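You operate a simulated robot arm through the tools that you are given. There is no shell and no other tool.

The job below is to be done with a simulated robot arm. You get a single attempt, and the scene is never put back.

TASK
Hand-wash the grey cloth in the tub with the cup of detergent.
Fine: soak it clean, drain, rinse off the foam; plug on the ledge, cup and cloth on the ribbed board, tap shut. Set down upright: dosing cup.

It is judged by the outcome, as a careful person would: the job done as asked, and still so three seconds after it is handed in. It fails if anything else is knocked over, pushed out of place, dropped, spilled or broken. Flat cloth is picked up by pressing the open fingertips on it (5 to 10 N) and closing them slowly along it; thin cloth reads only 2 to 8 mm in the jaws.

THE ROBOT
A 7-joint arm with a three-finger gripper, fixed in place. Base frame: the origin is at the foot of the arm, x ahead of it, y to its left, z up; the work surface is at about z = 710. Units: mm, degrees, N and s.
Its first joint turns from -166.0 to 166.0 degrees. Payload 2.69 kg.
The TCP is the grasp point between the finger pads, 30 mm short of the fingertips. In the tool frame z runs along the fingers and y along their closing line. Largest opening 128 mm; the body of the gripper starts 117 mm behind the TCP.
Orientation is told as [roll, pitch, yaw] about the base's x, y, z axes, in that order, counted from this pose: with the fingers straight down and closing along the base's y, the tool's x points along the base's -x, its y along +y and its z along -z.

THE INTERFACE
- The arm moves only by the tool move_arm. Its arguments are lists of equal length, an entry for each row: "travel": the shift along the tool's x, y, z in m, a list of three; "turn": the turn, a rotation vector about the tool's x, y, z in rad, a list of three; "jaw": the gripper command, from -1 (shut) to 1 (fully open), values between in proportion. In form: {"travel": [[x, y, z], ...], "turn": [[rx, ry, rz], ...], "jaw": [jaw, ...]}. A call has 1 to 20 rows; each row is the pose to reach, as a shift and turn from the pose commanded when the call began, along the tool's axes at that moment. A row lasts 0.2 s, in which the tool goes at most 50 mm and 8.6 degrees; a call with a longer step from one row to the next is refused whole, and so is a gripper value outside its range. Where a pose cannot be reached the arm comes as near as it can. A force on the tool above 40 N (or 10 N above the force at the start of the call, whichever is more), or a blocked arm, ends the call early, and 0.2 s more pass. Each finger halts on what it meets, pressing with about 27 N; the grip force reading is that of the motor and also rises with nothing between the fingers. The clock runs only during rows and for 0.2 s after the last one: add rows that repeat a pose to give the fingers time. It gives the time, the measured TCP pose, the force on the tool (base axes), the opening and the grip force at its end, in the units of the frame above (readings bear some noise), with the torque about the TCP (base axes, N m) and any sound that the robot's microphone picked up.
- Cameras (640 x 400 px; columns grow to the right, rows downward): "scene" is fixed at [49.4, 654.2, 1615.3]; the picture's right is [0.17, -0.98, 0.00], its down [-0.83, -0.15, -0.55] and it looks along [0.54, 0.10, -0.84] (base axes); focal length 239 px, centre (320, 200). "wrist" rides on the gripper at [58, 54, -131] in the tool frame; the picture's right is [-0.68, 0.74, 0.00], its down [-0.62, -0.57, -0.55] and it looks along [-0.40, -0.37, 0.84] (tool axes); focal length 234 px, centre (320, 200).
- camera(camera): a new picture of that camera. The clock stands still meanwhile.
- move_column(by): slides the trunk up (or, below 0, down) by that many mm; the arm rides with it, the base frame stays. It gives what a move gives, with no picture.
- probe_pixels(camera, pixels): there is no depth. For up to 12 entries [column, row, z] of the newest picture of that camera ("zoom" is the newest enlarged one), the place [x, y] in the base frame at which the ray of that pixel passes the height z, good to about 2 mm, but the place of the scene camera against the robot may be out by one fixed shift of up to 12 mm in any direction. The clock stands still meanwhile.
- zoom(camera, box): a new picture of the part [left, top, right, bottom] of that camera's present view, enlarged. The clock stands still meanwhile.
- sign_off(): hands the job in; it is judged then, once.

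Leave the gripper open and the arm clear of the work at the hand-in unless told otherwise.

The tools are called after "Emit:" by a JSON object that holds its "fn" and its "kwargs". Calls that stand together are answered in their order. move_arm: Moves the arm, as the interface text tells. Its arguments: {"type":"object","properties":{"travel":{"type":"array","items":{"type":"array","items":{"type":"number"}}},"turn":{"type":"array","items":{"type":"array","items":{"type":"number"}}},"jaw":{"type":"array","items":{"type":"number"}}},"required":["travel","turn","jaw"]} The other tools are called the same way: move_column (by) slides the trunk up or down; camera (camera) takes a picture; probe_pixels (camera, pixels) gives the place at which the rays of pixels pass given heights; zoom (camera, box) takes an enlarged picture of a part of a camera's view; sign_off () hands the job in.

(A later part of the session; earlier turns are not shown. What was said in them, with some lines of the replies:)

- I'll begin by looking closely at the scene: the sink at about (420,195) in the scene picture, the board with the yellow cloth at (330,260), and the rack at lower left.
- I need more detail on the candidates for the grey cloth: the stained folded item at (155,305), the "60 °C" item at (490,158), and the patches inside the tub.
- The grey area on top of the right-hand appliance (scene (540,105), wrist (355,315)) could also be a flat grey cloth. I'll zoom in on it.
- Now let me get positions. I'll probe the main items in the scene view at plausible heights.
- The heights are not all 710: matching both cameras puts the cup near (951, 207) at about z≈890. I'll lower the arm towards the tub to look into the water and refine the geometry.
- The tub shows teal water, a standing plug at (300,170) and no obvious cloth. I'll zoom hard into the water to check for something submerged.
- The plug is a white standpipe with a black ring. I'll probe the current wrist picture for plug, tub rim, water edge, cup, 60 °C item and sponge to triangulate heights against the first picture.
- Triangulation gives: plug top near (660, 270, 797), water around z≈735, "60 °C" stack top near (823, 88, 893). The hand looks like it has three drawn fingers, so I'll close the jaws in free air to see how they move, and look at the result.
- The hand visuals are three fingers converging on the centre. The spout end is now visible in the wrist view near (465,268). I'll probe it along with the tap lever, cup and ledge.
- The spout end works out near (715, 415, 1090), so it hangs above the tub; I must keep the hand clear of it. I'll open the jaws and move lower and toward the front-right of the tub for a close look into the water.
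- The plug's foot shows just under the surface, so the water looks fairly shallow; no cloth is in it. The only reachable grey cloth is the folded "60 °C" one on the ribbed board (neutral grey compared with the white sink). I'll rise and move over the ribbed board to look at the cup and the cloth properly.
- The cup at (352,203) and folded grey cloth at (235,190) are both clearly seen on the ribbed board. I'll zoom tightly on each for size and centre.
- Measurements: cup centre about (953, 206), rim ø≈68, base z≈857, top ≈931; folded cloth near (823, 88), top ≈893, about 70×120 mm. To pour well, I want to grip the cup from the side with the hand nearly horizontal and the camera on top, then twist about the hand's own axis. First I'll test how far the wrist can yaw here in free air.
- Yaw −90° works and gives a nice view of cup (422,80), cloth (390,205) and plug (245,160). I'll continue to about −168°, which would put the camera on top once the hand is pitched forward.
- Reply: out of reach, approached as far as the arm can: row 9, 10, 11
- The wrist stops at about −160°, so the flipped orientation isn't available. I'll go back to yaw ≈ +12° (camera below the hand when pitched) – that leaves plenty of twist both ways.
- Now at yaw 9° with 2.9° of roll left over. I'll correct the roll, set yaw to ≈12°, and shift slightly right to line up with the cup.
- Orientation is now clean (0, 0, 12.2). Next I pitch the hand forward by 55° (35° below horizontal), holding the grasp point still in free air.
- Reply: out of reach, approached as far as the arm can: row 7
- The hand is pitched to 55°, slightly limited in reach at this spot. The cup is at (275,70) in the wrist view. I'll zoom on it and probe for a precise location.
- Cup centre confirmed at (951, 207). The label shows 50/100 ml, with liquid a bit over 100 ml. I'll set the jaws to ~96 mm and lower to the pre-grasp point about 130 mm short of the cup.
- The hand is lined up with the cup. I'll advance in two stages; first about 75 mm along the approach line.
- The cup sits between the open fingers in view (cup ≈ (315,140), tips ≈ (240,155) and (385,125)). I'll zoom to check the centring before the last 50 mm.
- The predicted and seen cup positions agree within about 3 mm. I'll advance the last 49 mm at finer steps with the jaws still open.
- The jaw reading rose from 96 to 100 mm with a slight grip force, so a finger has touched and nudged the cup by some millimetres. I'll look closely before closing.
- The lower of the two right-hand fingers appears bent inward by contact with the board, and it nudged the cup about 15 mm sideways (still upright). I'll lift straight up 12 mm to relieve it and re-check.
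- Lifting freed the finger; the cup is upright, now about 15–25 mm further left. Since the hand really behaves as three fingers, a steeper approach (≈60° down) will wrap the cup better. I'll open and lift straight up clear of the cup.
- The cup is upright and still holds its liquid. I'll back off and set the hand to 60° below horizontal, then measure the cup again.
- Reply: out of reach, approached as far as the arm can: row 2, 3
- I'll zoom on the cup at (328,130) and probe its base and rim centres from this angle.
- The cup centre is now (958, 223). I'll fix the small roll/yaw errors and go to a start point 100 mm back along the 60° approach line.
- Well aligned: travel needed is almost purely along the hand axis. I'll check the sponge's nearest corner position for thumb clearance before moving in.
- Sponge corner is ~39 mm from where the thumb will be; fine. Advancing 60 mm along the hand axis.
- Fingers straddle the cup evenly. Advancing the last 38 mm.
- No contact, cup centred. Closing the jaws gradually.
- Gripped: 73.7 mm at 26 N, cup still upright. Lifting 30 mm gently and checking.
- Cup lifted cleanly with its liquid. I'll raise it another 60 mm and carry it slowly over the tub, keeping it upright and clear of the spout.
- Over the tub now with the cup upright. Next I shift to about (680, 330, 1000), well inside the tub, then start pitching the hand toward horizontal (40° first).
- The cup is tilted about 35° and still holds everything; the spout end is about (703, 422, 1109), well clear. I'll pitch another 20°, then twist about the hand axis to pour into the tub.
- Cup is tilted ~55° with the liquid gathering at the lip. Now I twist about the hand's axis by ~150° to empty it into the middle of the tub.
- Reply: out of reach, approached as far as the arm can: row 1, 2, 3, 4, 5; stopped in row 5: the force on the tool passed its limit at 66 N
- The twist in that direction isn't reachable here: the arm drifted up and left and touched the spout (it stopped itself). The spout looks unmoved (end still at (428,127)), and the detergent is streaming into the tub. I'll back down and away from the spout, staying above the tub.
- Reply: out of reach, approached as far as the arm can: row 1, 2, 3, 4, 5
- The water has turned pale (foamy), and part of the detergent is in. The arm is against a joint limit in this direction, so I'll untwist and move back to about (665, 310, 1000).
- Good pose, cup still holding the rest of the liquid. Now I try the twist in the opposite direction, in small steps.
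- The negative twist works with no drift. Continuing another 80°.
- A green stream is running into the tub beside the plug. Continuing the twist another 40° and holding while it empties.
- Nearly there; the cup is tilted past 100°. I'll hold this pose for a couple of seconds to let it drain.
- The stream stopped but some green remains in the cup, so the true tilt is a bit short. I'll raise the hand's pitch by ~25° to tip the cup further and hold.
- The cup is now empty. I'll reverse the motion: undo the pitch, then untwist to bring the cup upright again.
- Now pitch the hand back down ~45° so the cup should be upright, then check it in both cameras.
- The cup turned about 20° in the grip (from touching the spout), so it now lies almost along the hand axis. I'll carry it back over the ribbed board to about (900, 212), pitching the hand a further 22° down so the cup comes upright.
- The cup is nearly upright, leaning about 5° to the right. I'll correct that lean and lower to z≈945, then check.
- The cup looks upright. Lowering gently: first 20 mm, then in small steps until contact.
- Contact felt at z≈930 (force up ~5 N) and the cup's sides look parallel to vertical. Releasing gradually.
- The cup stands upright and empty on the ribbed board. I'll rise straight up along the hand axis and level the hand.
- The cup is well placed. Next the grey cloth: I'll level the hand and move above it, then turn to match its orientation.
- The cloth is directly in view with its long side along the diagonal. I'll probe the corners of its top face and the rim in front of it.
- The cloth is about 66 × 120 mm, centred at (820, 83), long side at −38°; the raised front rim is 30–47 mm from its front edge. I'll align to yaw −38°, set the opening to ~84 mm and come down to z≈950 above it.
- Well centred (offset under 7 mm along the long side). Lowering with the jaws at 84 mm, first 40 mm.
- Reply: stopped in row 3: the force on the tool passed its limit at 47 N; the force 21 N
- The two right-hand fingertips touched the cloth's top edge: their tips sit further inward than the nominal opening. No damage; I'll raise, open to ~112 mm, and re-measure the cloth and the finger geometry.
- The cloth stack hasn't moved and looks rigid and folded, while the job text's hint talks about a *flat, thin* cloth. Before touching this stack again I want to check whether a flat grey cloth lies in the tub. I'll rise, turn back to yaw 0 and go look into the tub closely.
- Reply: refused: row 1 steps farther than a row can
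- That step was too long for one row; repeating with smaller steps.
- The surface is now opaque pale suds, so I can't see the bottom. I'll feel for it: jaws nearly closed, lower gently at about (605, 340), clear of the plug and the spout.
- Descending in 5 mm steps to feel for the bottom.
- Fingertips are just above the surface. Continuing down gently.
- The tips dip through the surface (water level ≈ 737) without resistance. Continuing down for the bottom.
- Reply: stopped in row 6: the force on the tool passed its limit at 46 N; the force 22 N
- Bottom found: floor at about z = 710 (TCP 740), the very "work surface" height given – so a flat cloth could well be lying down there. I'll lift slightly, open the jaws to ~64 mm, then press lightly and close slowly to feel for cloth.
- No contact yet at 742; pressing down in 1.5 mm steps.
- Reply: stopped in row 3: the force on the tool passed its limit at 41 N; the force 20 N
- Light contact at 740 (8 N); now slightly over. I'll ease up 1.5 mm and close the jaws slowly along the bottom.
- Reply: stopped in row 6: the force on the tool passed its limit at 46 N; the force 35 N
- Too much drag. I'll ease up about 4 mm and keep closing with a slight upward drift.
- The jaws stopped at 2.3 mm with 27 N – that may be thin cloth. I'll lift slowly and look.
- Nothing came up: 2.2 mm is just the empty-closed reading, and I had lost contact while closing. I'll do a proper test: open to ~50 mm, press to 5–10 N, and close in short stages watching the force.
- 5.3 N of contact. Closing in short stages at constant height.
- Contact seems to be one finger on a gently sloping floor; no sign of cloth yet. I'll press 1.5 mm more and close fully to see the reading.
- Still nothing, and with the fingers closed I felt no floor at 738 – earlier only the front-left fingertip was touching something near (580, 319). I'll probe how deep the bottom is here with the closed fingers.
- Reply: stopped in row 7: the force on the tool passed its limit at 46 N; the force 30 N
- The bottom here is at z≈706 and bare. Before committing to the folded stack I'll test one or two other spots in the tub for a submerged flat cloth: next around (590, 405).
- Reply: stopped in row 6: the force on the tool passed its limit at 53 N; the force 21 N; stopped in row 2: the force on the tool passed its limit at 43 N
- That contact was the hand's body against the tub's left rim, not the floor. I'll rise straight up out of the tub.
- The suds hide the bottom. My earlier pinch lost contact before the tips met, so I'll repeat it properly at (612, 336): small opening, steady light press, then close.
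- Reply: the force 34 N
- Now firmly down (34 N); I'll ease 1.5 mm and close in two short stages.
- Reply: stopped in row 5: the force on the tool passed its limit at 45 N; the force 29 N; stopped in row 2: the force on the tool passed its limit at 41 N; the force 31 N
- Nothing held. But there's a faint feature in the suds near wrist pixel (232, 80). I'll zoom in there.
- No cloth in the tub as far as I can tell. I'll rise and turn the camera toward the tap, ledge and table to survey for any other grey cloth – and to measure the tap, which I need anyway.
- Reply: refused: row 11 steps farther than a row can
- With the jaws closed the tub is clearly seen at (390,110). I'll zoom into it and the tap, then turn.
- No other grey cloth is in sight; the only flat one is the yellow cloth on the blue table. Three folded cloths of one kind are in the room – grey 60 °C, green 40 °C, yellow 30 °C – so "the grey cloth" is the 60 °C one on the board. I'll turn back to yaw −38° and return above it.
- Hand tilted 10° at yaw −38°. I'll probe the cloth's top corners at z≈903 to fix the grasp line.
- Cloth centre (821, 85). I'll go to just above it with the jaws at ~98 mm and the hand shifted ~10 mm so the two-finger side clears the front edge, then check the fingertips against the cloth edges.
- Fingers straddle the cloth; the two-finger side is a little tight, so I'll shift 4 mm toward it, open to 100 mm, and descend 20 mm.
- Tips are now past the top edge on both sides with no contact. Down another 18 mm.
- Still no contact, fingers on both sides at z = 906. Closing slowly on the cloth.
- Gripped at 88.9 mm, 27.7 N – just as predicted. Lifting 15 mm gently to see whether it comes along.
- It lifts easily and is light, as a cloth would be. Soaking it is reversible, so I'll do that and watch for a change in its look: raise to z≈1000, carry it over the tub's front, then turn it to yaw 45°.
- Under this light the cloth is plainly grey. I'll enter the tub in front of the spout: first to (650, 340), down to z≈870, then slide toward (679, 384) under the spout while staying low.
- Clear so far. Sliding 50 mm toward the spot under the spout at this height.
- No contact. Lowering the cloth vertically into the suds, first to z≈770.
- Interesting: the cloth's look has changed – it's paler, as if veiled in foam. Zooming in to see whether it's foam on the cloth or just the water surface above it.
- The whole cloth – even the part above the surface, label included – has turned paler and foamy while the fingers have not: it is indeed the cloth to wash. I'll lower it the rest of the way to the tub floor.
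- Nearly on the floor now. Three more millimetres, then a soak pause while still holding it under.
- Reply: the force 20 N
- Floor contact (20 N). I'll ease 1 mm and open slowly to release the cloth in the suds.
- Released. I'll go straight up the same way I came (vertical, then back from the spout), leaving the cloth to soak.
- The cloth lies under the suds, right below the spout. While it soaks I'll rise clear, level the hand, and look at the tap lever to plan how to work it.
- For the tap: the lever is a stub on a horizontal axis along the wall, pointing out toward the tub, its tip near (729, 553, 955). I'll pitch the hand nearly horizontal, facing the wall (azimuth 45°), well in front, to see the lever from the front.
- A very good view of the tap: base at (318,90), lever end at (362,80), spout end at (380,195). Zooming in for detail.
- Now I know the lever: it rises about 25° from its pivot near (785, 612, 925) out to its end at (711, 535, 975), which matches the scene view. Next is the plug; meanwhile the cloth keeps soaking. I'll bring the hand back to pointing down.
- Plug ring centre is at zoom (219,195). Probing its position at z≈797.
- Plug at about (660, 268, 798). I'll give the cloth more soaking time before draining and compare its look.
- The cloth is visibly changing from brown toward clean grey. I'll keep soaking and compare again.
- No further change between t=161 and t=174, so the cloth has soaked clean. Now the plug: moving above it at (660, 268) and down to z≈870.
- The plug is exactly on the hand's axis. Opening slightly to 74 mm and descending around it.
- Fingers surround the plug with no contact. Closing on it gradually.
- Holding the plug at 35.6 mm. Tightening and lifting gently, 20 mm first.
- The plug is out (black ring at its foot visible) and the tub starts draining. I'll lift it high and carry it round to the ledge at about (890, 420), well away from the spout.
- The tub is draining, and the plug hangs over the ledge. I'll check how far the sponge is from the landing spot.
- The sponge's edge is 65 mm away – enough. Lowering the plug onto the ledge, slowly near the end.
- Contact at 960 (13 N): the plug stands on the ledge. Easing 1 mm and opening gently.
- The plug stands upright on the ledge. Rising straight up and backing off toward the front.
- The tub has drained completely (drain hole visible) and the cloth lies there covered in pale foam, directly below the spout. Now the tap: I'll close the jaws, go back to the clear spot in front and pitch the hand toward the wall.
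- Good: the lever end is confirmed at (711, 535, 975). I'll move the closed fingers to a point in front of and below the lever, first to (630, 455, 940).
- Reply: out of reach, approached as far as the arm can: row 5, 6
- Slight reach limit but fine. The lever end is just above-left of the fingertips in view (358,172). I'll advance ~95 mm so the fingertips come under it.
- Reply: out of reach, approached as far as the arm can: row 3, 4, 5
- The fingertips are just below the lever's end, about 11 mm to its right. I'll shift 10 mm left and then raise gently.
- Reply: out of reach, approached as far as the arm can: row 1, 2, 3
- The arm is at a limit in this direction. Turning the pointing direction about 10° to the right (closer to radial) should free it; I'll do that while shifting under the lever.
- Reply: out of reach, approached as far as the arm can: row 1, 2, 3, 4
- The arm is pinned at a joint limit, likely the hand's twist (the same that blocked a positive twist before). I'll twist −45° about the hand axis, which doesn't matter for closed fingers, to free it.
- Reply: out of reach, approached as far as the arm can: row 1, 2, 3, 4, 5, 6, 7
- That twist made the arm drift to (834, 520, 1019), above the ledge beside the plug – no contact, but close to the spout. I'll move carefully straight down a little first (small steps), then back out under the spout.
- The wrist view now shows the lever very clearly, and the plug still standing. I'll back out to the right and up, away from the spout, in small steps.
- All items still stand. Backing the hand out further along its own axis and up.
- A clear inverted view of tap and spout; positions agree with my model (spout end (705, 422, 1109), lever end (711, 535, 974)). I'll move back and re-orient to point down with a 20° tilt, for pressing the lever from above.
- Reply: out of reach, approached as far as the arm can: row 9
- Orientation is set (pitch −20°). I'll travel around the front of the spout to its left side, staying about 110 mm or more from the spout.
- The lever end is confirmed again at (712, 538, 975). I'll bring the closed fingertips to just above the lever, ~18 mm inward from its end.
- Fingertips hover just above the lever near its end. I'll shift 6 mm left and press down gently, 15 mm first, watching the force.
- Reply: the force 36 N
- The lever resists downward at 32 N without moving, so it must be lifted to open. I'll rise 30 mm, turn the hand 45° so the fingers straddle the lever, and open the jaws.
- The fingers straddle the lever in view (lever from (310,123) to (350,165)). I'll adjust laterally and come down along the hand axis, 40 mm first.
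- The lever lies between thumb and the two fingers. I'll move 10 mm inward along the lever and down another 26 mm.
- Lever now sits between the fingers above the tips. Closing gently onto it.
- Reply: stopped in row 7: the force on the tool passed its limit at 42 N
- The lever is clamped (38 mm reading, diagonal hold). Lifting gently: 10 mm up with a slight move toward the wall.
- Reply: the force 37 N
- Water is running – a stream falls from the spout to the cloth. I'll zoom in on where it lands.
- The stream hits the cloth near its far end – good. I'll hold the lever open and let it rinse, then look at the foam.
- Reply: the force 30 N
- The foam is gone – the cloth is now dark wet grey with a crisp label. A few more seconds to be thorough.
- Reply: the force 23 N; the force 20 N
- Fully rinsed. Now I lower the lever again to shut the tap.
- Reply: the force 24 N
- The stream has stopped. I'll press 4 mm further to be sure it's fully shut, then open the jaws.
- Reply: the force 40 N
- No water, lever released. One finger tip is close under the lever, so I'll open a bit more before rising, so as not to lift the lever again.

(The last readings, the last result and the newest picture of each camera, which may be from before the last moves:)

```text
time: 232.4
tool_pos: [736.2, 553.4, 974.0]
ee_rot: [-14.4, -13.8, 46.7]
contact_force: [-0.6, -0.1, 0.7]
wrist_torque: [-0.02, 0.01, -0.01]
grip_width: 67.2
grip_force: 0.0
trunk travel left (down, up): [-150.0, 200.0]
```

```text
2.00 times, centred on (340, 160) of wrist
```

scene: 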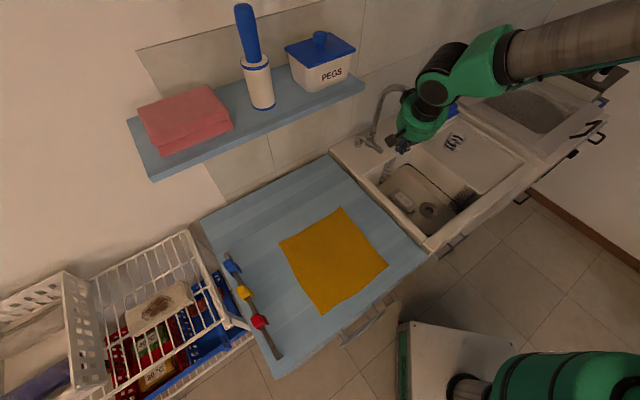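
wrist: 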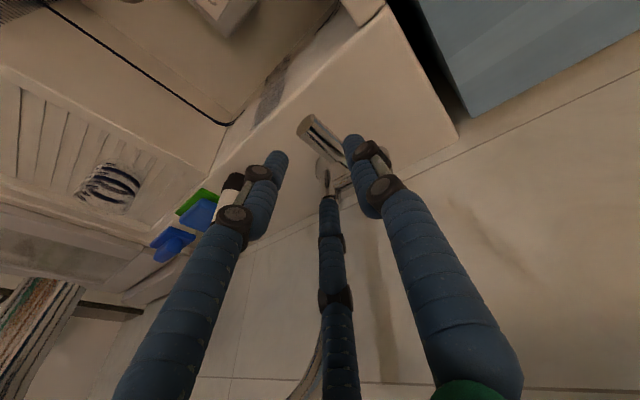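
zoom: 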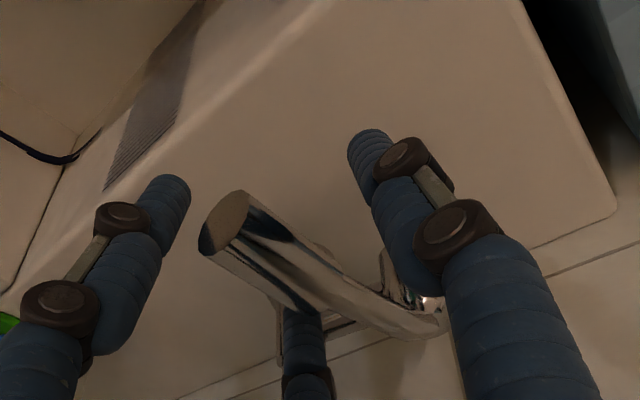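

By geometry that fingertip is ~36 mm to the side of the lever, so it's clear. I'll back out along exactly the path I came in.

Emit:
{"fn": "move_arm", "kwargs": {"travel": [[0.003, 0, -0.01], [0.007, 0, -0.022], [0.01, 0, -0.034], [0.01, 0, -0.05], [0.01, 0, -0.066], [0.01, 0, -0.082], [0.01, -0.004, -0.1], [0.01, -0.004, -0.1]], "turn": [[0, 0, 0], [0, 0, 0], [0, 0, 0], [0, 0, 0], [0, 0, 0], [0, 0, 0], [0, 0, 0], [0, 0, 0]], "jaw": [0.05, 0.05, 0.05, 0.05, 0.05, 0.05, 0.05, 0.05]}}

Emit:
{"fn": "camera", "kwargs": {"camera": "wrist"}}

Emit:
{"fn": "camera", "kwargs": {"camera": "scene"}}

Emit:
{"fn": "zoom", "kwargs": {"camera": "scene", "box": [345, 80, 465, 240]}}

```text
time: 234.2
tool_pos: [699.5, 544.2, 1068.3]
ee_rot: [-14.4, -13.9, 46.7]
contact_force: [-0.6, 0.4, -0.2]
wrist_torque: [0.0, -0.02, 0.02]
grip_width: 67.0
grip_force: 0.1
trunk travel left (down, up): [-150.0, 200.0]
```

```text
taken
```

wrist: 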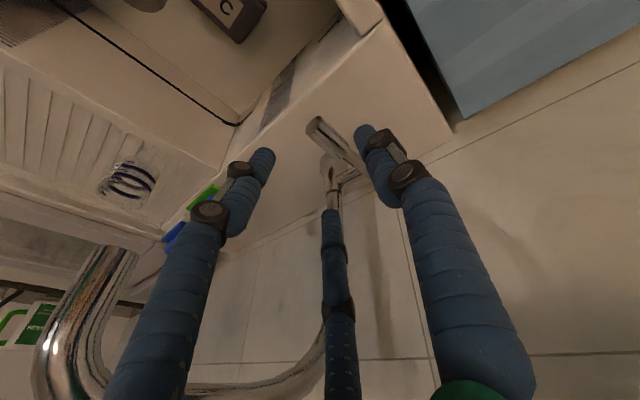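

```text
taken
```

scene: 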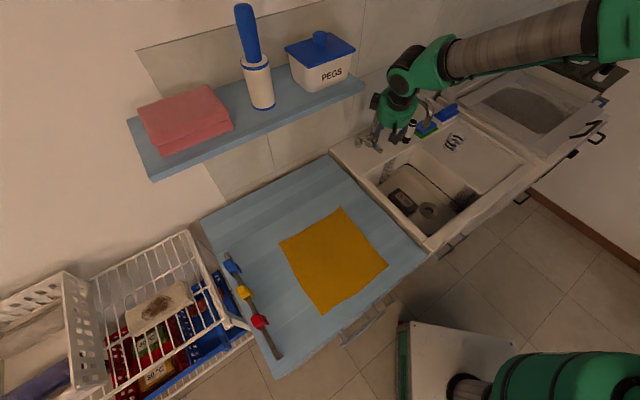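

```text
2.50 times, centred on (405, 160) of scene
```

zoom: 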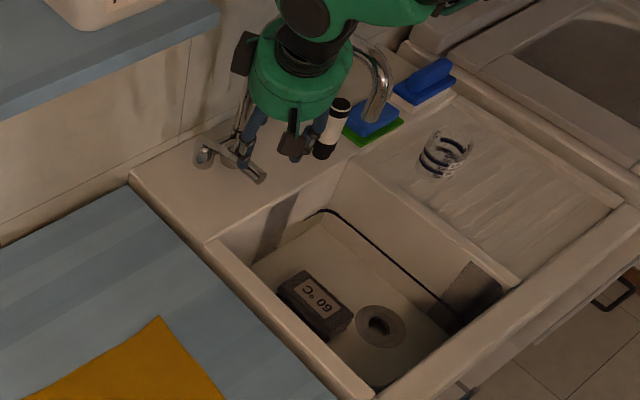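

Clear of the lever and no water. I'll compare the lever's position with its original picture using the same zoom.

Emit:
{"fn": "zoom", "kwargs": {"camera": "scene", "box": [345, 115, 405, 165]}}

Emit:
{"fn": "zoom", "kwargs": {"camera": "scene", "box": [400, 100, 450, 150]}}

```text
8.00 times, centred on (375, 140) of scene
```

zoom: 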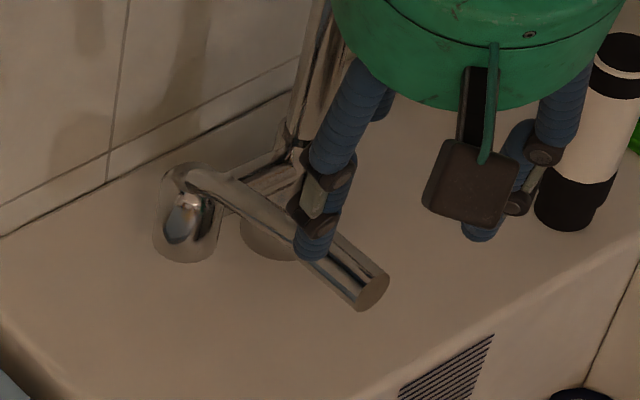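

```text
8.00 times, centred on (425, 125) of scene
```

zoom: 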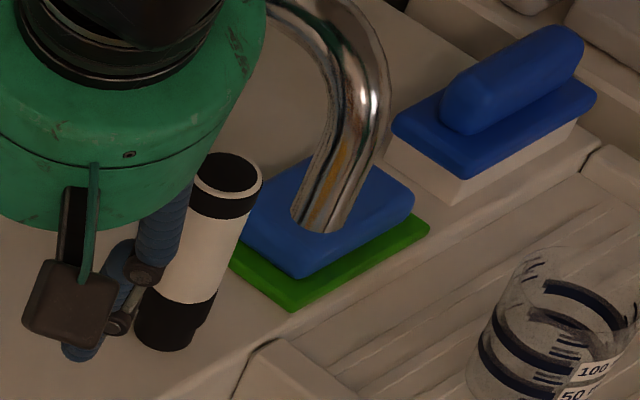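

The lever is back exactly where it started (end at the same pixel), tap shut. Now to fetch the cloth: I'll retreat around the front of the spout and set the hand to yaw 45° with the 10° tilt used before.

Emit:
{"fn": "move_arm", "kwargs": {"travel": [[0.029, 0.0083, -0.0245], [0.058, 0.0167, -0.049], [0.087, 0.025, -0.0735], [0.1196, -0.0026, -0.0749], [0.1521, -0.0301, -0.0762], [0.1847, -0.0577, -0.0776], [0.2172, -0.0852, -0.0789], [0.2172, -0.0852, -0.0789], [0.2172, -0.0852, -0.0789], [0.2172, -0.0852, -0.0789]], "turn": [[0, 0, 0], [0, 0, 0], [0, 0, 0], [0, 0, 0], [0, 0, 0], [0, 0, 0], [0, 0, 0], [-0.12, 0.035, 0.011], [-0.243, 0.07, 0.0223], [-0.243, 0.07, 0.0223]], "jaw": [0.05, 0.05, 0.05, 0.2, 0.4, 0.58, 0.58, 0.58, 0.58, 0.58]}}

Emit:
{"fn": "camera", "kwargs": {"camera": "wrist"}}

Emit:
{"fn": "zoom", "kwargs": {"camera": "wrist", "box": [260, 60, 460, 240]}}

```text
time: 236.4
tool_pos: [582.8, 327.9, 1109.5]
ee_rot: [-0.1, -10.0, 44.9]
contact_force: [-0.1, -0.2, 0.7]
wrist_torque: [0.0, 0.04, 0.02]
grip_width: 101.1
grip_force: 0.1
trunk travel left (down, up): [-150.0, 200.0]
```

```text
taken
```

wrist: 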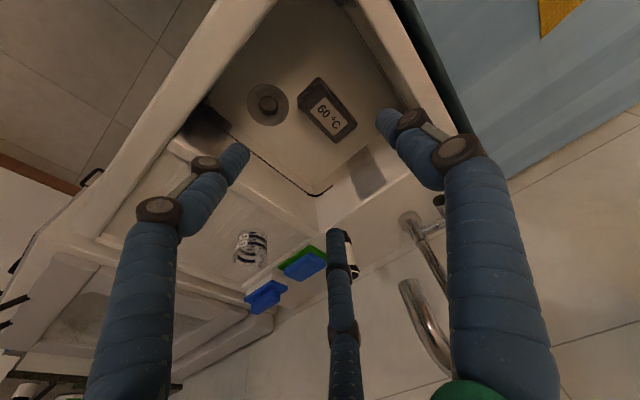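

```text
2.22 times, centred on (360, 150) of wrist
```

zoom: 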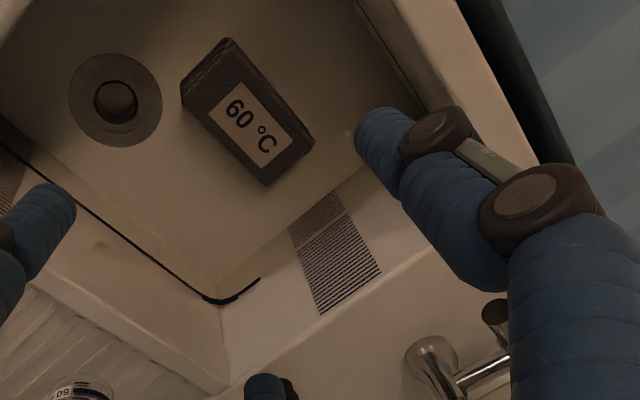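

The cloth lies clean in the tub. Probing its top corners at z≈750.

Emit:
{"fn": "probe_pixels", "kwargs": {"camera": "zoom", "pixels": [[230, 42, 750], [183, 92, 750], [267, 180, 750], [313, 140, 750], [248, 115, 750], [116, 100, 712], [215, 298, 745]]}}

Emit:
{"fn": "zoom", "kwargs": {"camera": "wrist", "box": [285, 60, 375, 150]}}

```text
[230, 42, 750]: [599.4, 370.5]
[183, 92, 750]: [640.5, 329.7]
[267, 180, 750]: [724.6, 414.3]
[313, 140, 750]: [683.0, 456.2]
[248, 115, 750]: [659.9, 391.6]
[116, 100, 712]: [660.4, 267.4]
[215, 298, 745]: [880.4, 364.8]
```

```text
4.44 times, centred on (330, 105) of wrist
```

zoom: 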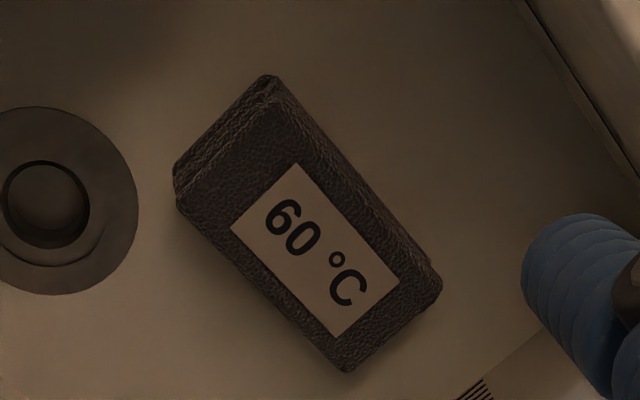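

Cloth centre (662, 393), long side at 45°. I'll retrace the way in: (650, 340), down to z≈870, then under the spout to (675, 382).

Emit:
{"fn": "move_arm", "kwargs": {"travel": [[-0.0121, -0.013, 0.0392], [-0.0241, -0.0259, 0.0784], [-0.0362, -0.0389, 0.1176], [-0.0306, -0.0389, 0.1496], [-0.0249, -0.0389, 0.1816], [-0.0193, -0.0389, 0.2136], [-0.0136, -0.0389, 0.2456], [-0.0291, -0.0347, 0.2497], [-0.0445, -0.0306, 0.2537], [-0.0599, -0.0264, 0.2578], [-0.0599, -0.0264, 0.2578]], "turn": [[0, 0, 0], [0, 0, 0], [0, 0, 0], [0, 0, 0], [0, 0, 0], [0, 0, 0], [0, 0, 0], [0, 0, 0], [0, 0, 0], [0, 0, 0], [0, 0, 0]], "jaw": [0.58, 0.58, 0.58, 0.58, 0.58, 0.58, 0.58, 0.58, 0.58, 0.58, 0.58]}}

Emit:
{"fn": "camera", "kwargs": {"camera": "wrist"}}

Emit:
{"fn": "zoom", "kwargs": {"camera": "scene", "box": [370, 120, 490, 240]}}

```text
time: 238.8
tool_pos: [673.9, 384.9, 867.9]
ee_rot: [-0.1, -10.0, 44.8]
contact_force: [0.4, 0.1, 0.9]
wrist_torque: [0.0, 0.01, -0.03]
grip_width: 100.9
grip_force: 0.0
trunk travel left (down, up): [-150.0, 200.0]
```

```text
taken
```

wrist: 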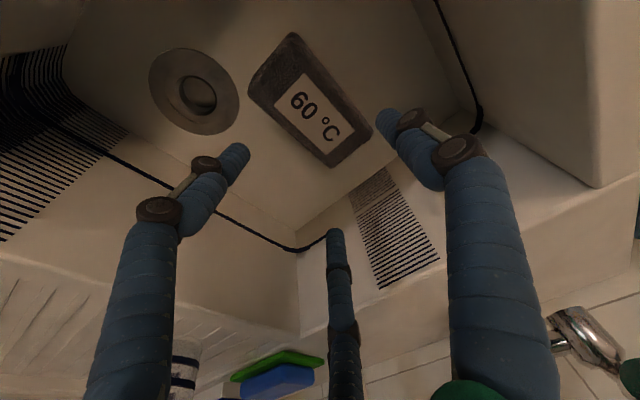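

```text
3.33 times, centred on (430, 180) of scene
```

zoom: 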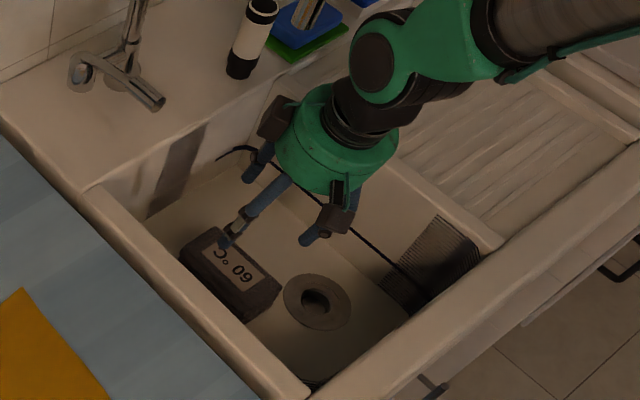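

Alignment relative to the cloth matches the earlier good grasp. Descending vertically, first to about z=785.

Emit:
{"fn": "move_arm", "kwargs": {"travel": [[0.0059, -0.0006, 0.0196], [0.0094, -0.0012, 0.0393], [0.0128, -0.0017, 0.0588], [0.0161, -0.0017, 0.0775], [0.0175, -0.0017, 0.0805], [0.0175, -0.0017, 0.0805]], "turn": [[0, 0, 0], [0, 0, 0], [0, 0, 0], [0, 0, 0], [0, 0, 0], [0, 0, 0]], "jaw": [0.58, 0.58, 0.58, 0.58, 0.58, 0.58]}}

Emit:
{"fn": "zoom", "kwargs": {"camera": "wrist", "box": [190, 40, 430, 260]}}

Emit:
{"fn": "zoom", "kwargs": {"camera": "scene", "box": [370, 120, 490, 240]}}

```text
time: 240.2
tool_pos: [674.1, 379.3, 785.6]
ee_rot: [0.0, -9.9, 44.8]
contact_force: [0.7, -0.3, 1.0]
wrist_torque: [0.02, 0.03, -0.02]
grip_width: 101.1
grip_force: 0.1
trunk travel left (down, up): [-150.0, 200.0]
```

```text
1.82 times, centred on (310, 150) of wrist
```

zoom: 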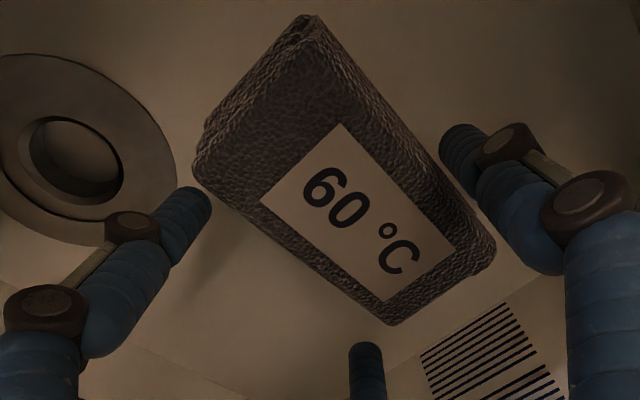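

```text
3.33 times, centred on (430, 180) of scene
```

zoom: 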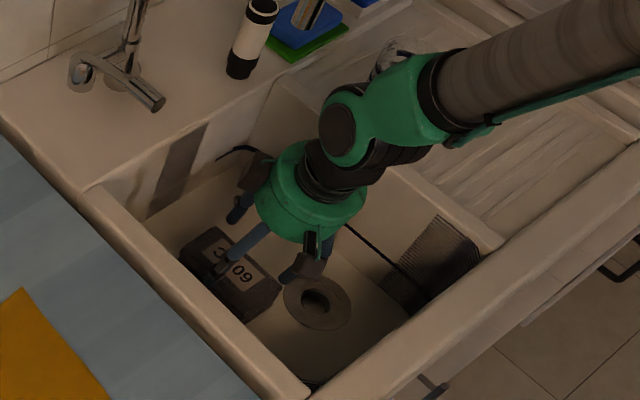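

Same picture as the successful grasp earlier. Down the last 33 mm.

Emit:
{"fn": "move_arm", "kwargs": {"travel": [[0.0014, 0, 0.008], [0.0028, 0, 0.016], [0.0042, 0, 0.024], [0.0057, 0, 0.0325], [0.0057, 0, 0.0325]], "turn": [[0, 0, 0], [0, 0, 0], [0, 0, 0], [0, 0, 0], [0, 0, 0]], "jaw": [0.58, 0.58, 0.58, 0.58, 0.58]}}

Emit:
{"fn": "move_arm", "kwargs": {"travel": [[0, 0, 0], [0, 0, 0], [0, 0, 0], [0, 0, 0], [0, 0, 0], [0, 0, 0], [0, 0, 0]], "turn": [[0, 0, 0], [0, 0, 0], [0, 0, 0], [0, 0, 0], [0, 0, 0], [0, 0, 0], [0, 0, 0]], "jaw": [0.5, 0.44, 0.38, 0.32, 0.26, 0.2, 0.2]}}

Emit:
{"fn": "zoom", "kwargs": {"camera": "wrist", "box": [190, 40, 430, 260]}}

```text
time: 241.4
tool_pos: [674.7, 380.5, 750.9]
ee_rot: [-0.1, -10.0, 44.9]
contact_force: [0.1, -0.1, 0.2]
wrist_torque: [-0.03, 0.01, -0.01]
grip_width: 101.2
grip_force: 0.0
trunk travel left (down, up): [-150.0, 200.0]
```

```text
time: 243.0
tool_pos: [672.5, 380.9, 750.7]
ee_rot: [-0.1, -10.2, 45.0]
contact_force: [-1.3, -0.3, 5.7]
wrist_torque: [0.13, 0.21, -0.01]
grip_width: 89.2
grip_force: 27.1
trunk travel left (down, up): [-150.0, 200.0]
```

```text
1.82 times, centred on (310, 150) of wrist
```

zoom: 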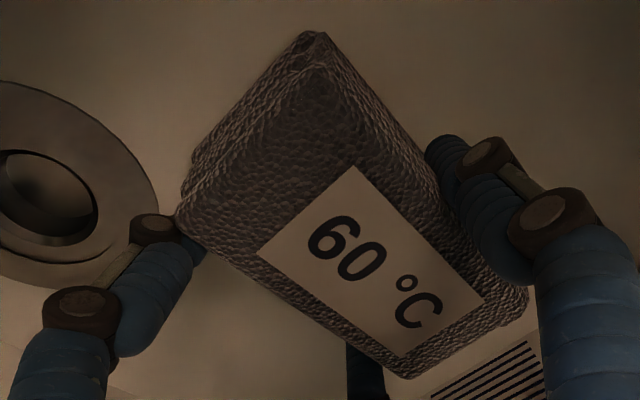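

Gripped at 89 mm. Lifting straight up, then back from the spout, up, and over to the front-right.

Emit:
{"fn": "move_arm", "kwargs": {"travel": [[-0.0033, 0, -0.0189], [-0.0067, 0, -0.0378], [-0.01, 0, -0.0567], [-0.0133, 0, -0.0755], [-0.0167, 0, -0.0944], [-0.02, 0, -0.1133], [0.0018, -0.0064, -0.12], [0.0235, -0.0128, -0.127], [0.0161, -0.0128, -0.169], [0.0087, -0.0128, -0.211], [0.0013, -0.0128, -0.253], [0.0013, -0.0128, -0.253]], "turn": [[0, 0, 0], [0, 0, 0], [0, 0, 0], [0, 0, 0], [0, 0, 0], [0, 0, 0], [0, 0, 0], [0, 0, 0], [0, 0, 0], [0, 0, 0], [0, 0, 0], [0, 0, 0]], "jaw": [0.2, 0.2, 0.2, 0.2, 0.2, 0.2, 0.2, 0.2, 0.2, 0.2, 0.2, 0.2]}}

Emit:
{"fn": "camera", "kwargs": {"camera": "wrist"}}

Emit:
{"fn": "zoom", "kwargs": {"camera": "scene", "box": [370, 90, 530, 240]}}

```text
time: 245.6
tool_pos: [650.4, 340.4, 1001.6]
ee_rot: [-0.2, -10.0, 44.9]
contact_force: [0.0, 0.4, -0.2]
wrist_torque: [-0.02, -0.03, 0.02]
grip_width: 88.8
grip_force: 27.3
trunk travel left (down, up): [-150.0, 200.0]
```

```text
taken
```

wrist: 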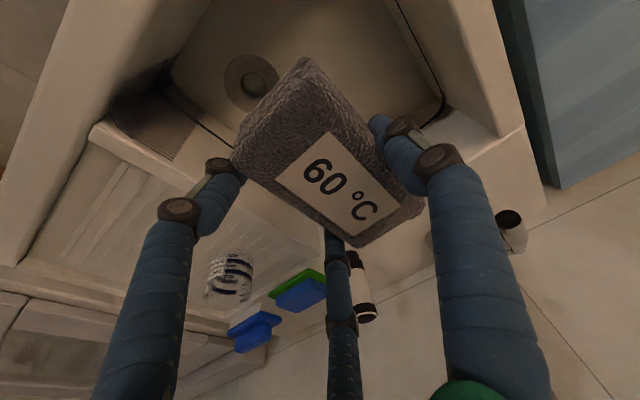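

```text
2.67 times, centred on (450, 165) of scene
```

zoom: 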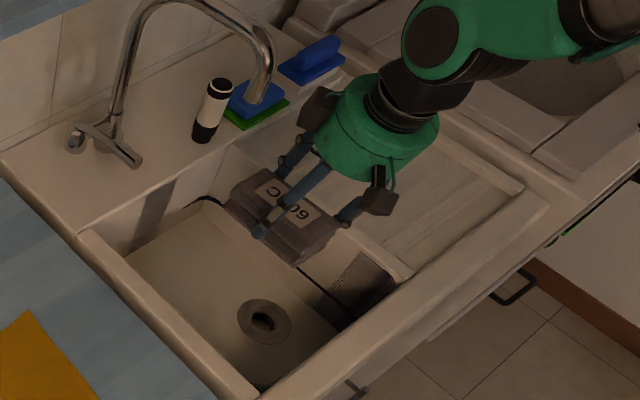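

The cloth is now clean neutral grey. Moving back to the front-right and turning it to the original −38° orientation.

Emit:
{"fn": "move_arm", "kwargs": {"travel": [[0.0148, -0.0294, -0.0026], [0.0295, -0.0588, -0.0052], [0.0443, -0.0881, -0.0078], [0.059, -0.1175, -0.0104], [0.059, -0.1175, -0.0104]], "turn": [[0, 0, 0], [0, 0, 0], [0, 0, 0], [0, 0, 0], [0, 0, 0]], "jaw": [0.2, 0.2, 0.2, 0.2, 0.2]}}

Emit:
{"fn": "move_arm", "kwargs": {"travel": [[0, 0, 0], [0, 0, 0], [0, 0, 0], [0, 0, 0], [0, 0, 0], [0, 0, 0], [0, 0, 0], [0, 0, 0], [0, 0, 0], [0, 0, 0], [0, 0, 0]], "turn": [[0.0252, 0, 0.1427], [0.0503, 0, 0.2854], [0.0755, 0, 0.4281], [0.1006, 0, 0.5708], [0.1258, 0, 0.7135], [0.1509, 0, 0.8562], [0.1761, 0, 0.9989], [0.2012, 0, 1.1416], [0.2264, 0, 1.2843], [0.2515, 0, 1.427], [0.2515, 0, 1.427]], "jaw": [0.2, 0.2, 0.2, 0.2, 0.2, 0.2, 0.2, 0.2, 0.2, 0.2, 0.2]}}

Emit:
{"fn": "camera", "kwargs": {"camera": "scene"}}

```text
time: 246.8
tool_pos: [693.5, 212.7, 1000.7]
ee_rot: [-0.1, -10.0, 44.9]
contact_force: [0.5, -0.8, -0.9]
wrist_torque: [0.03, -0.02, 0.04]
grip_width: 89.0
grip_force: 27.2
trunk travel left (down, up): [-150.0, 200.0]
```

```text
time: 249.2
tool_pos: [691.9, 214.1, 1000.7]
ee_rot: [-0.1, -10.1, -38.3]
contact_force: [-0.1, 0.1, -1.1]
wrist_torque: [-0.02, 0.02, 0.01]
grip_width: 88.9
grip_force: 26.7
trunk travel left (down, up): [-150.0, 200.0]
```

```text
taken
```

scene: 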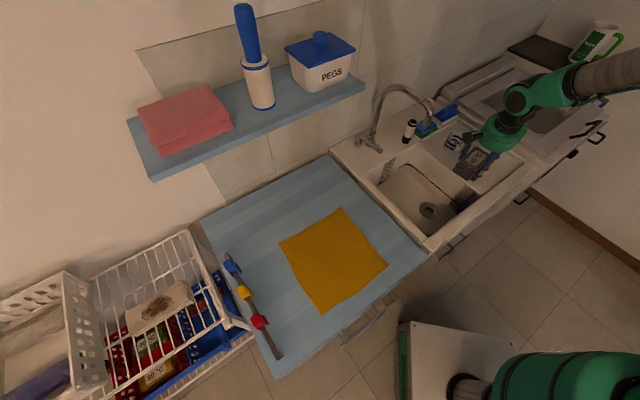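

Moving over the board to just above its original place (a few millimetres further in), then lowering.

Emit:
{"fn": "move_arm", "kwargs": {"travel": [[-0.0357, -0.0055, 0.0063], [-0.0714, -0.0111, 0.0126], [-0.107, -0.0166, 0.0189], [-0.1427, -0.0222, 0.0252], [-0.1784, -0.0277, 0.0315], [-0.1727, -0.0277, 0.0635], [-0.1669, -0.0277, 0.095], [-0.1654, -0.0277, 0.1054], [-0.1654, -0.0277, 0.1054]], "turn": [[0, 0, 0], [0, 0, 0], [0, 0, 0], [0, 0, 0], [0, 0, 0], [0, 0, 0], [0, 0, 0], [0, 0, 0], [0, 0, 0]], "jaw": [0.2, 0.2, 0.2, 0.2, 0.2, 0.2, 0.2, 0.2, 0.2]}}

Emit:
{"fn": "zoom", "kwargs": {"camera": "scene", "box": [430, 100, 550, 200]}}

Emit:
{"fn": "camera", "kwargs": {"camera": "wrist"}}

```text
time: 251.2
tool_pos: [818.1, 81.7, 926.2]
ee_rot: [0.0, -10.2, -38.1]
contact_force: [0.4, -0.1, -0.8]
wrist_torque: [-0.02, 0.02, 0.01]
grip_width: 89.0
grip_force: 26.7
trunk travel left (down, up): [-150.0, 200.0]
```

```text
4.00 times, centred on (490, 150) of scene
```

zoom: 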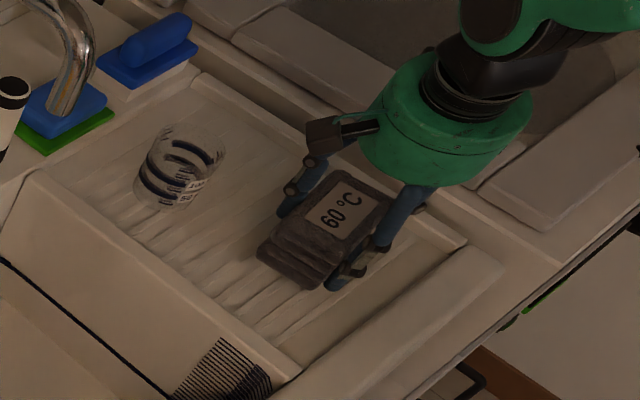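

```text
taken
```

wrist: 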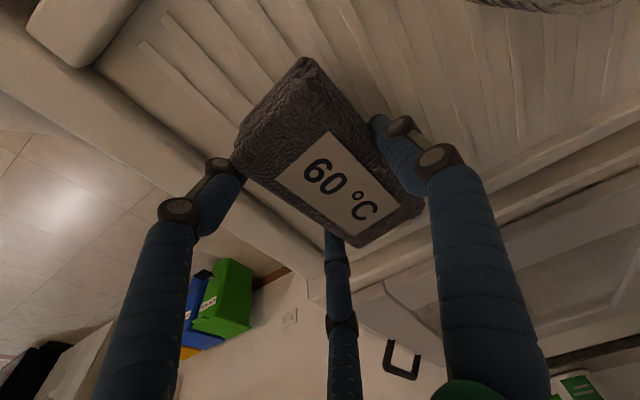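

Over its place. Lowering the last ~18 mm gently until contact.

Emit:
{"fn": "move_arm", "kwargs": {"travel": [[0.0009, 0, 0.005], [0.0017, 0, 0.01], [0.0026, 0, 0.015], [0.003, 0, 0.0175], [0.003, 0, 0.0175]], "turn": [[0, 0, 0], [0, 0, 0], [0, 0, 0], [0, 0, 0], [0, 0, 0]], "jaw": [0.2, 0.2, 0.2, 0.2, 0.2]}}

```text
time: 252.4
tool_pos: [817.0, 81.2, 907.8]
ee_rot: [0.0, -10.0, -38.0]
contact_force: [-0.1, 0.1, -1.6]
wrist_torque: [-0.01, 0.06, -0.01]
grip_width: 88.7
grip_force: 27.4
trunk travel left (down, up): [-150.0, 200.0]
```

No contact yet; a few more millimetres.

Emit:
{"fn": "move_arm", "kwargs": {"travel": [[0.0003, 0, 0.0015], [0.0005, 0, 0.003], [0.0005, 0, 0.003]], "turn": [[0, 0, 0], [0, 0, 0], [0, 0, 0]], "jaw": [0.2, 0.2, 0.2]}}

Emit:
{"fn": "zoom", "kwargs": {"camera": "scene", "box": [450, 120, 540, 190]}}

```text
time: 253.2
tool_pos: [818.1, 81.5, 906.5]
ee_rot: [0.3, -10.3, -38.2]
contact_force: [-4.9, 3.5, 20.5]
wrist_torque: [0.63, 0.34, 0.09]
grip_width: 88.9
grip_force: 27.1
trunk travel left (down, up): [-150.0, 200.0]
```

```text
5.71 times, centred on (495, 155) of scene
```

zoom: 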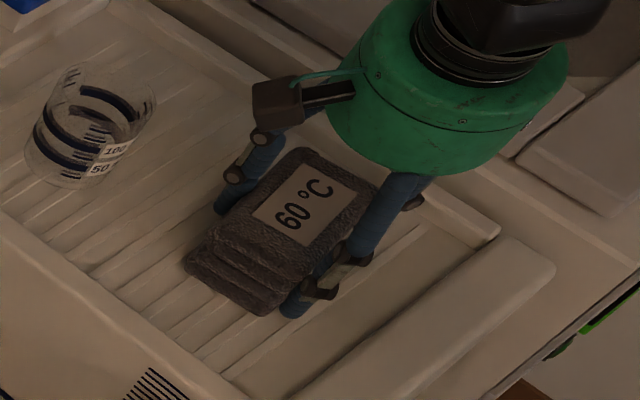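

The cloth rests on the board (20 N). Easing 1 mm and opening slowly.

Emit:
{"fn": "move_arm", "kwargs": {"travel": [[-0.0002, 0, -0.0012], [-0.0002, 0, -0.0012], [-0.0002, 0, -0.0012], [-0.0002, 0, -0.0012], [-0.0002, 0, -0.0012], [-0.0002, 0, -0.0012]], "turn": [[0, 0, 0], [0, 0, 0], [0, 0, 0], [0, 0, 0], [0, 0, 0], [0, 0, 0]], "jaw": [0.25, 0.34, 0.42, 0.5, 0.56, 0.56]}}

Emit:
{"fn": "move_arm", "kwargs": {"travel": [[0, 0, -0.015], [0, 0, -0.03], [0, 0, -0.05], [0, 0, -0.08], [0, 0, -0.12], [0, 0, -0.16], [0, 0, -0.16]], "turn": [[0, 0, 0], [0, 0, 0], [0, 0, 0], [0, 0, 0], [0, 0, 0], [0, 0, 0], [0, 0, 0]], "jaw": [0.56, 0.56, 0.56, 0.56, 0.56, 0.56, 0.56]}}

Emit:
{"fn": "camera", "kwargs": {"camera": "wrist"}}

Emit:
{"fn": "zoom", "kwargs": {"camera": "scene", "box": [370, 90, 530, 240]}}

```text
time: 254.6
tool_pos: [818.0, 79.4, 905.7]
ee_rot: [0.0, -10.1, -38.1]
contact_force: [0.0, -0.4, -0.4]
wrist_torque: [0.02, 0.02, -0.01]
grip_width: 99.9
grip_force: 0.0
trunk travel left (down, up): [-150.0, 200.0]
```

```text
time: 256.2
tool_pos: [796.6, 95.6, 1064.5]
ee_rot: [0.0, -10.1, -38.2]
contact_force: [0.0, 0.2, 1.1]
wrist_torque: [-0.03, -0.01, 0.0]
grip_width: 99.8
grip_force: 0.0
trunk travel left (down, up): [-150.0, 200.0]
```

```text
taken
```

wrist: 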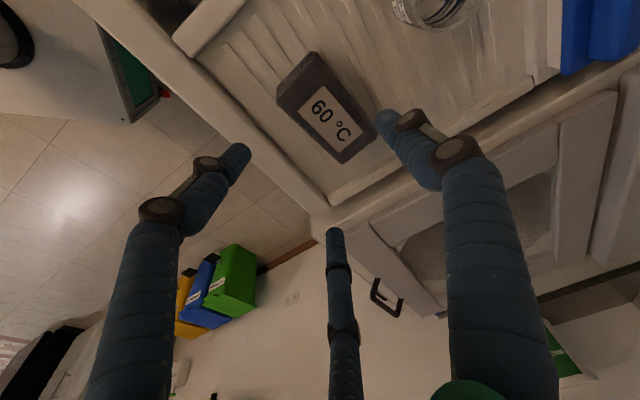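

```text
2.67 times, centred on (450, 165) of scene
```

zoom: 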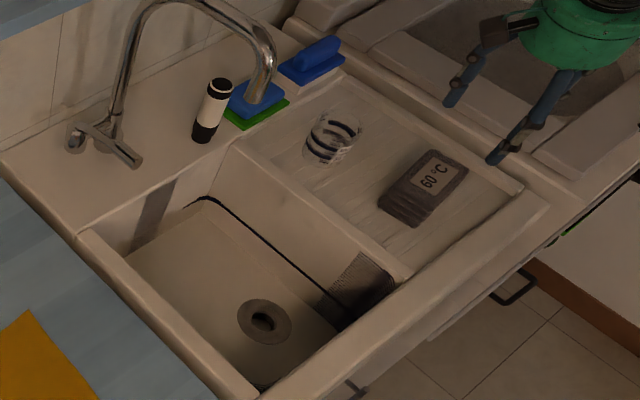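

Everything looks in place. I'll open the gripper fully, raise the arm clear of the work, and inspect all items once more.

Emit:
{"fn": "move_arm", "kwargs": {"travel": [[0, 0, -0.045], [0, 0, -0.09], [0.02, 0, -0.13], [0.06, 0, -0.15], [0.1, 0, -0.17], [0.14, 0, -0.19], [0.18, 0, -0.2], [0.22, 0, -0.2], [0.22, 0, -0.2]], "turn": [[0, 0, 0], [0, 0, 0], [0, 0, 0], [0, 0.06, 0], [0, 0.12, 0], [0, 0.176, 0], [0, 0.176, 0], [0, 0.176, 0], [0, 0.176, 0]], "jaw": [0.7, 0.9, 1, 1, 1, 1, 1, 1, 1]}}

Emit:
{"fn": "camera", "kwargs": {"camera": "scene"}}

Emit:
{"fn": "zoom", "kwargs": {"camera": "scene", "box": [430, 105, 520, 185]}}

Emit:
{"fn": "zoom", "kwargs": {"camera": "scene", "box": [340, 75, 480, 165]}}

Emit:
{"fn": "zoom", "kwargs": {"camera": "scene", "box": [370, 145, 480, 245]}}

Emit:
{"fn": "camera", "kwargs": {"camera": "wrist"}}

```text
time: 258.2
tool_pos: [600.7, 255.4, 1225.1]
ee_rot: [-0.1, 0.0, -38.1]
contact_force: [-0.8, 0.5, 0.2]
wrist_torque: [-0.04, -0.03, 0.02]
grip_width: 128.2
grip_force: 0.0
trunk travel left (down, up): [-150.0, 200.0]
```

```text
taken
```

scene: 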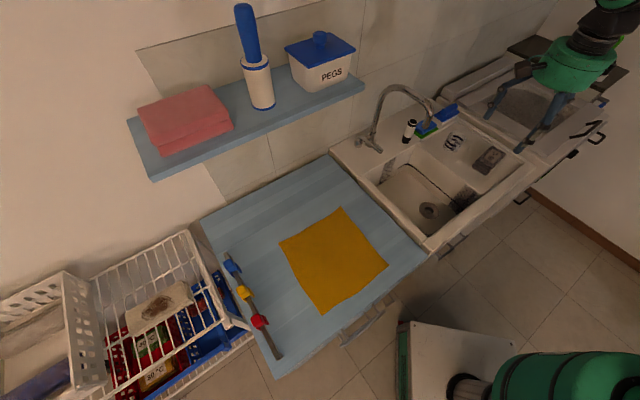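

```text
5.00 times, centred on (475, 145) of scene
```

zoom: 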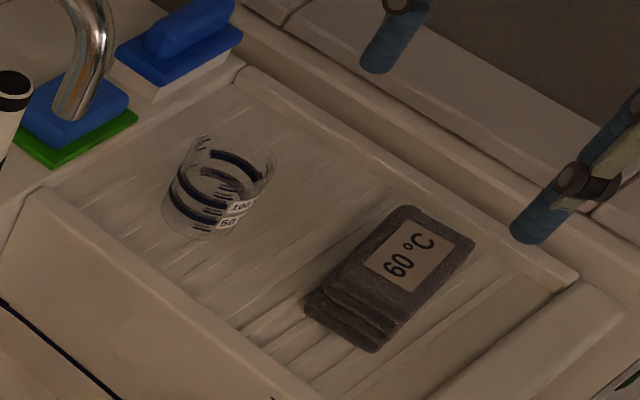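

```text
4.44 times, centred on (410, 120) of scene
```

zoom: 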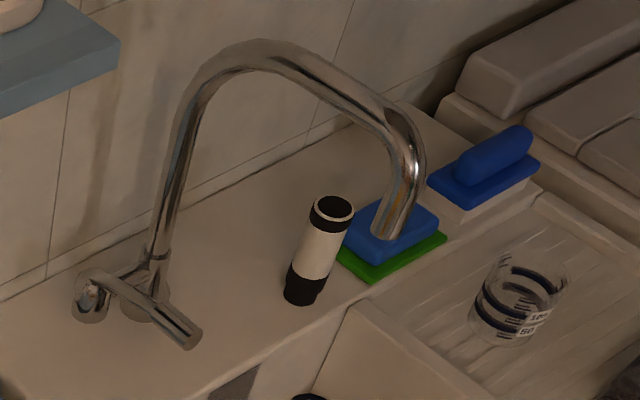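

```text
4.00 times, centred on (425, 195) of scene
```

zoom: 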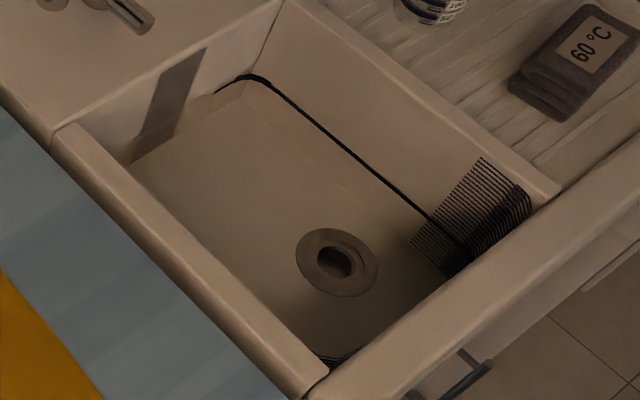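

```text
taken
```

wrist: 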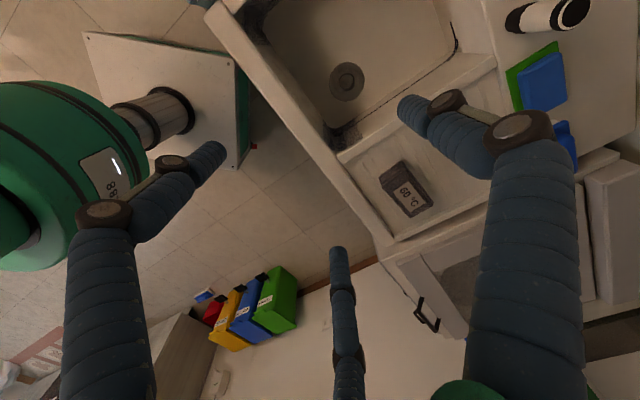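

Final check: the tub is drained, the tap is shut with its lever at the starting position, and the plug stands on the ledge. The empty cup is upright on the ribbed board next to the clean, foam-free grey cloth. The sponge, the brush and everything else are where they were. The arm is clear with the gripper open, so I'm handing in.

Emit:
{"fn": "sign_off", "kwargs": {}}

```text
The job is handed in.
```

The grey cloth (the folded one labelled 60 °C) is washed, rinsed and back on the ribbed board, and I have handed the job in. I don't have the judge's verdict yet.

- **Cloth:** it soaked in the detergent until its look stopped changing. After the tub drained, I rinsed it under the tap until no foam was visible. It lies about where it started, a few millimetres further in.
- **Plug:** it stands upright on the ledge, left of the sponge.
- **Dosing cup:** it is empty and upright on the ribbed board. It stands about 50 mm from where it started.
- **Tap:** it is shut, with the lever where it was at the start and no water running.

Four unplanned contacts happened along the way:

- **Cup:** a finger nudged it a few centimetres before I picked it up.
- **Spout:** the hand touched it once while pouring and stopped itself. The spout did not move.
- **Tub rim:** the body of the hand touched the left rim once, with no effect.
- **Cloth:** fingertips pressed on its top edge during the first grasp attempt. It did not move.

The final pictures show nothing knocked over or spilled, and the sponge, brush and other items are where they were.
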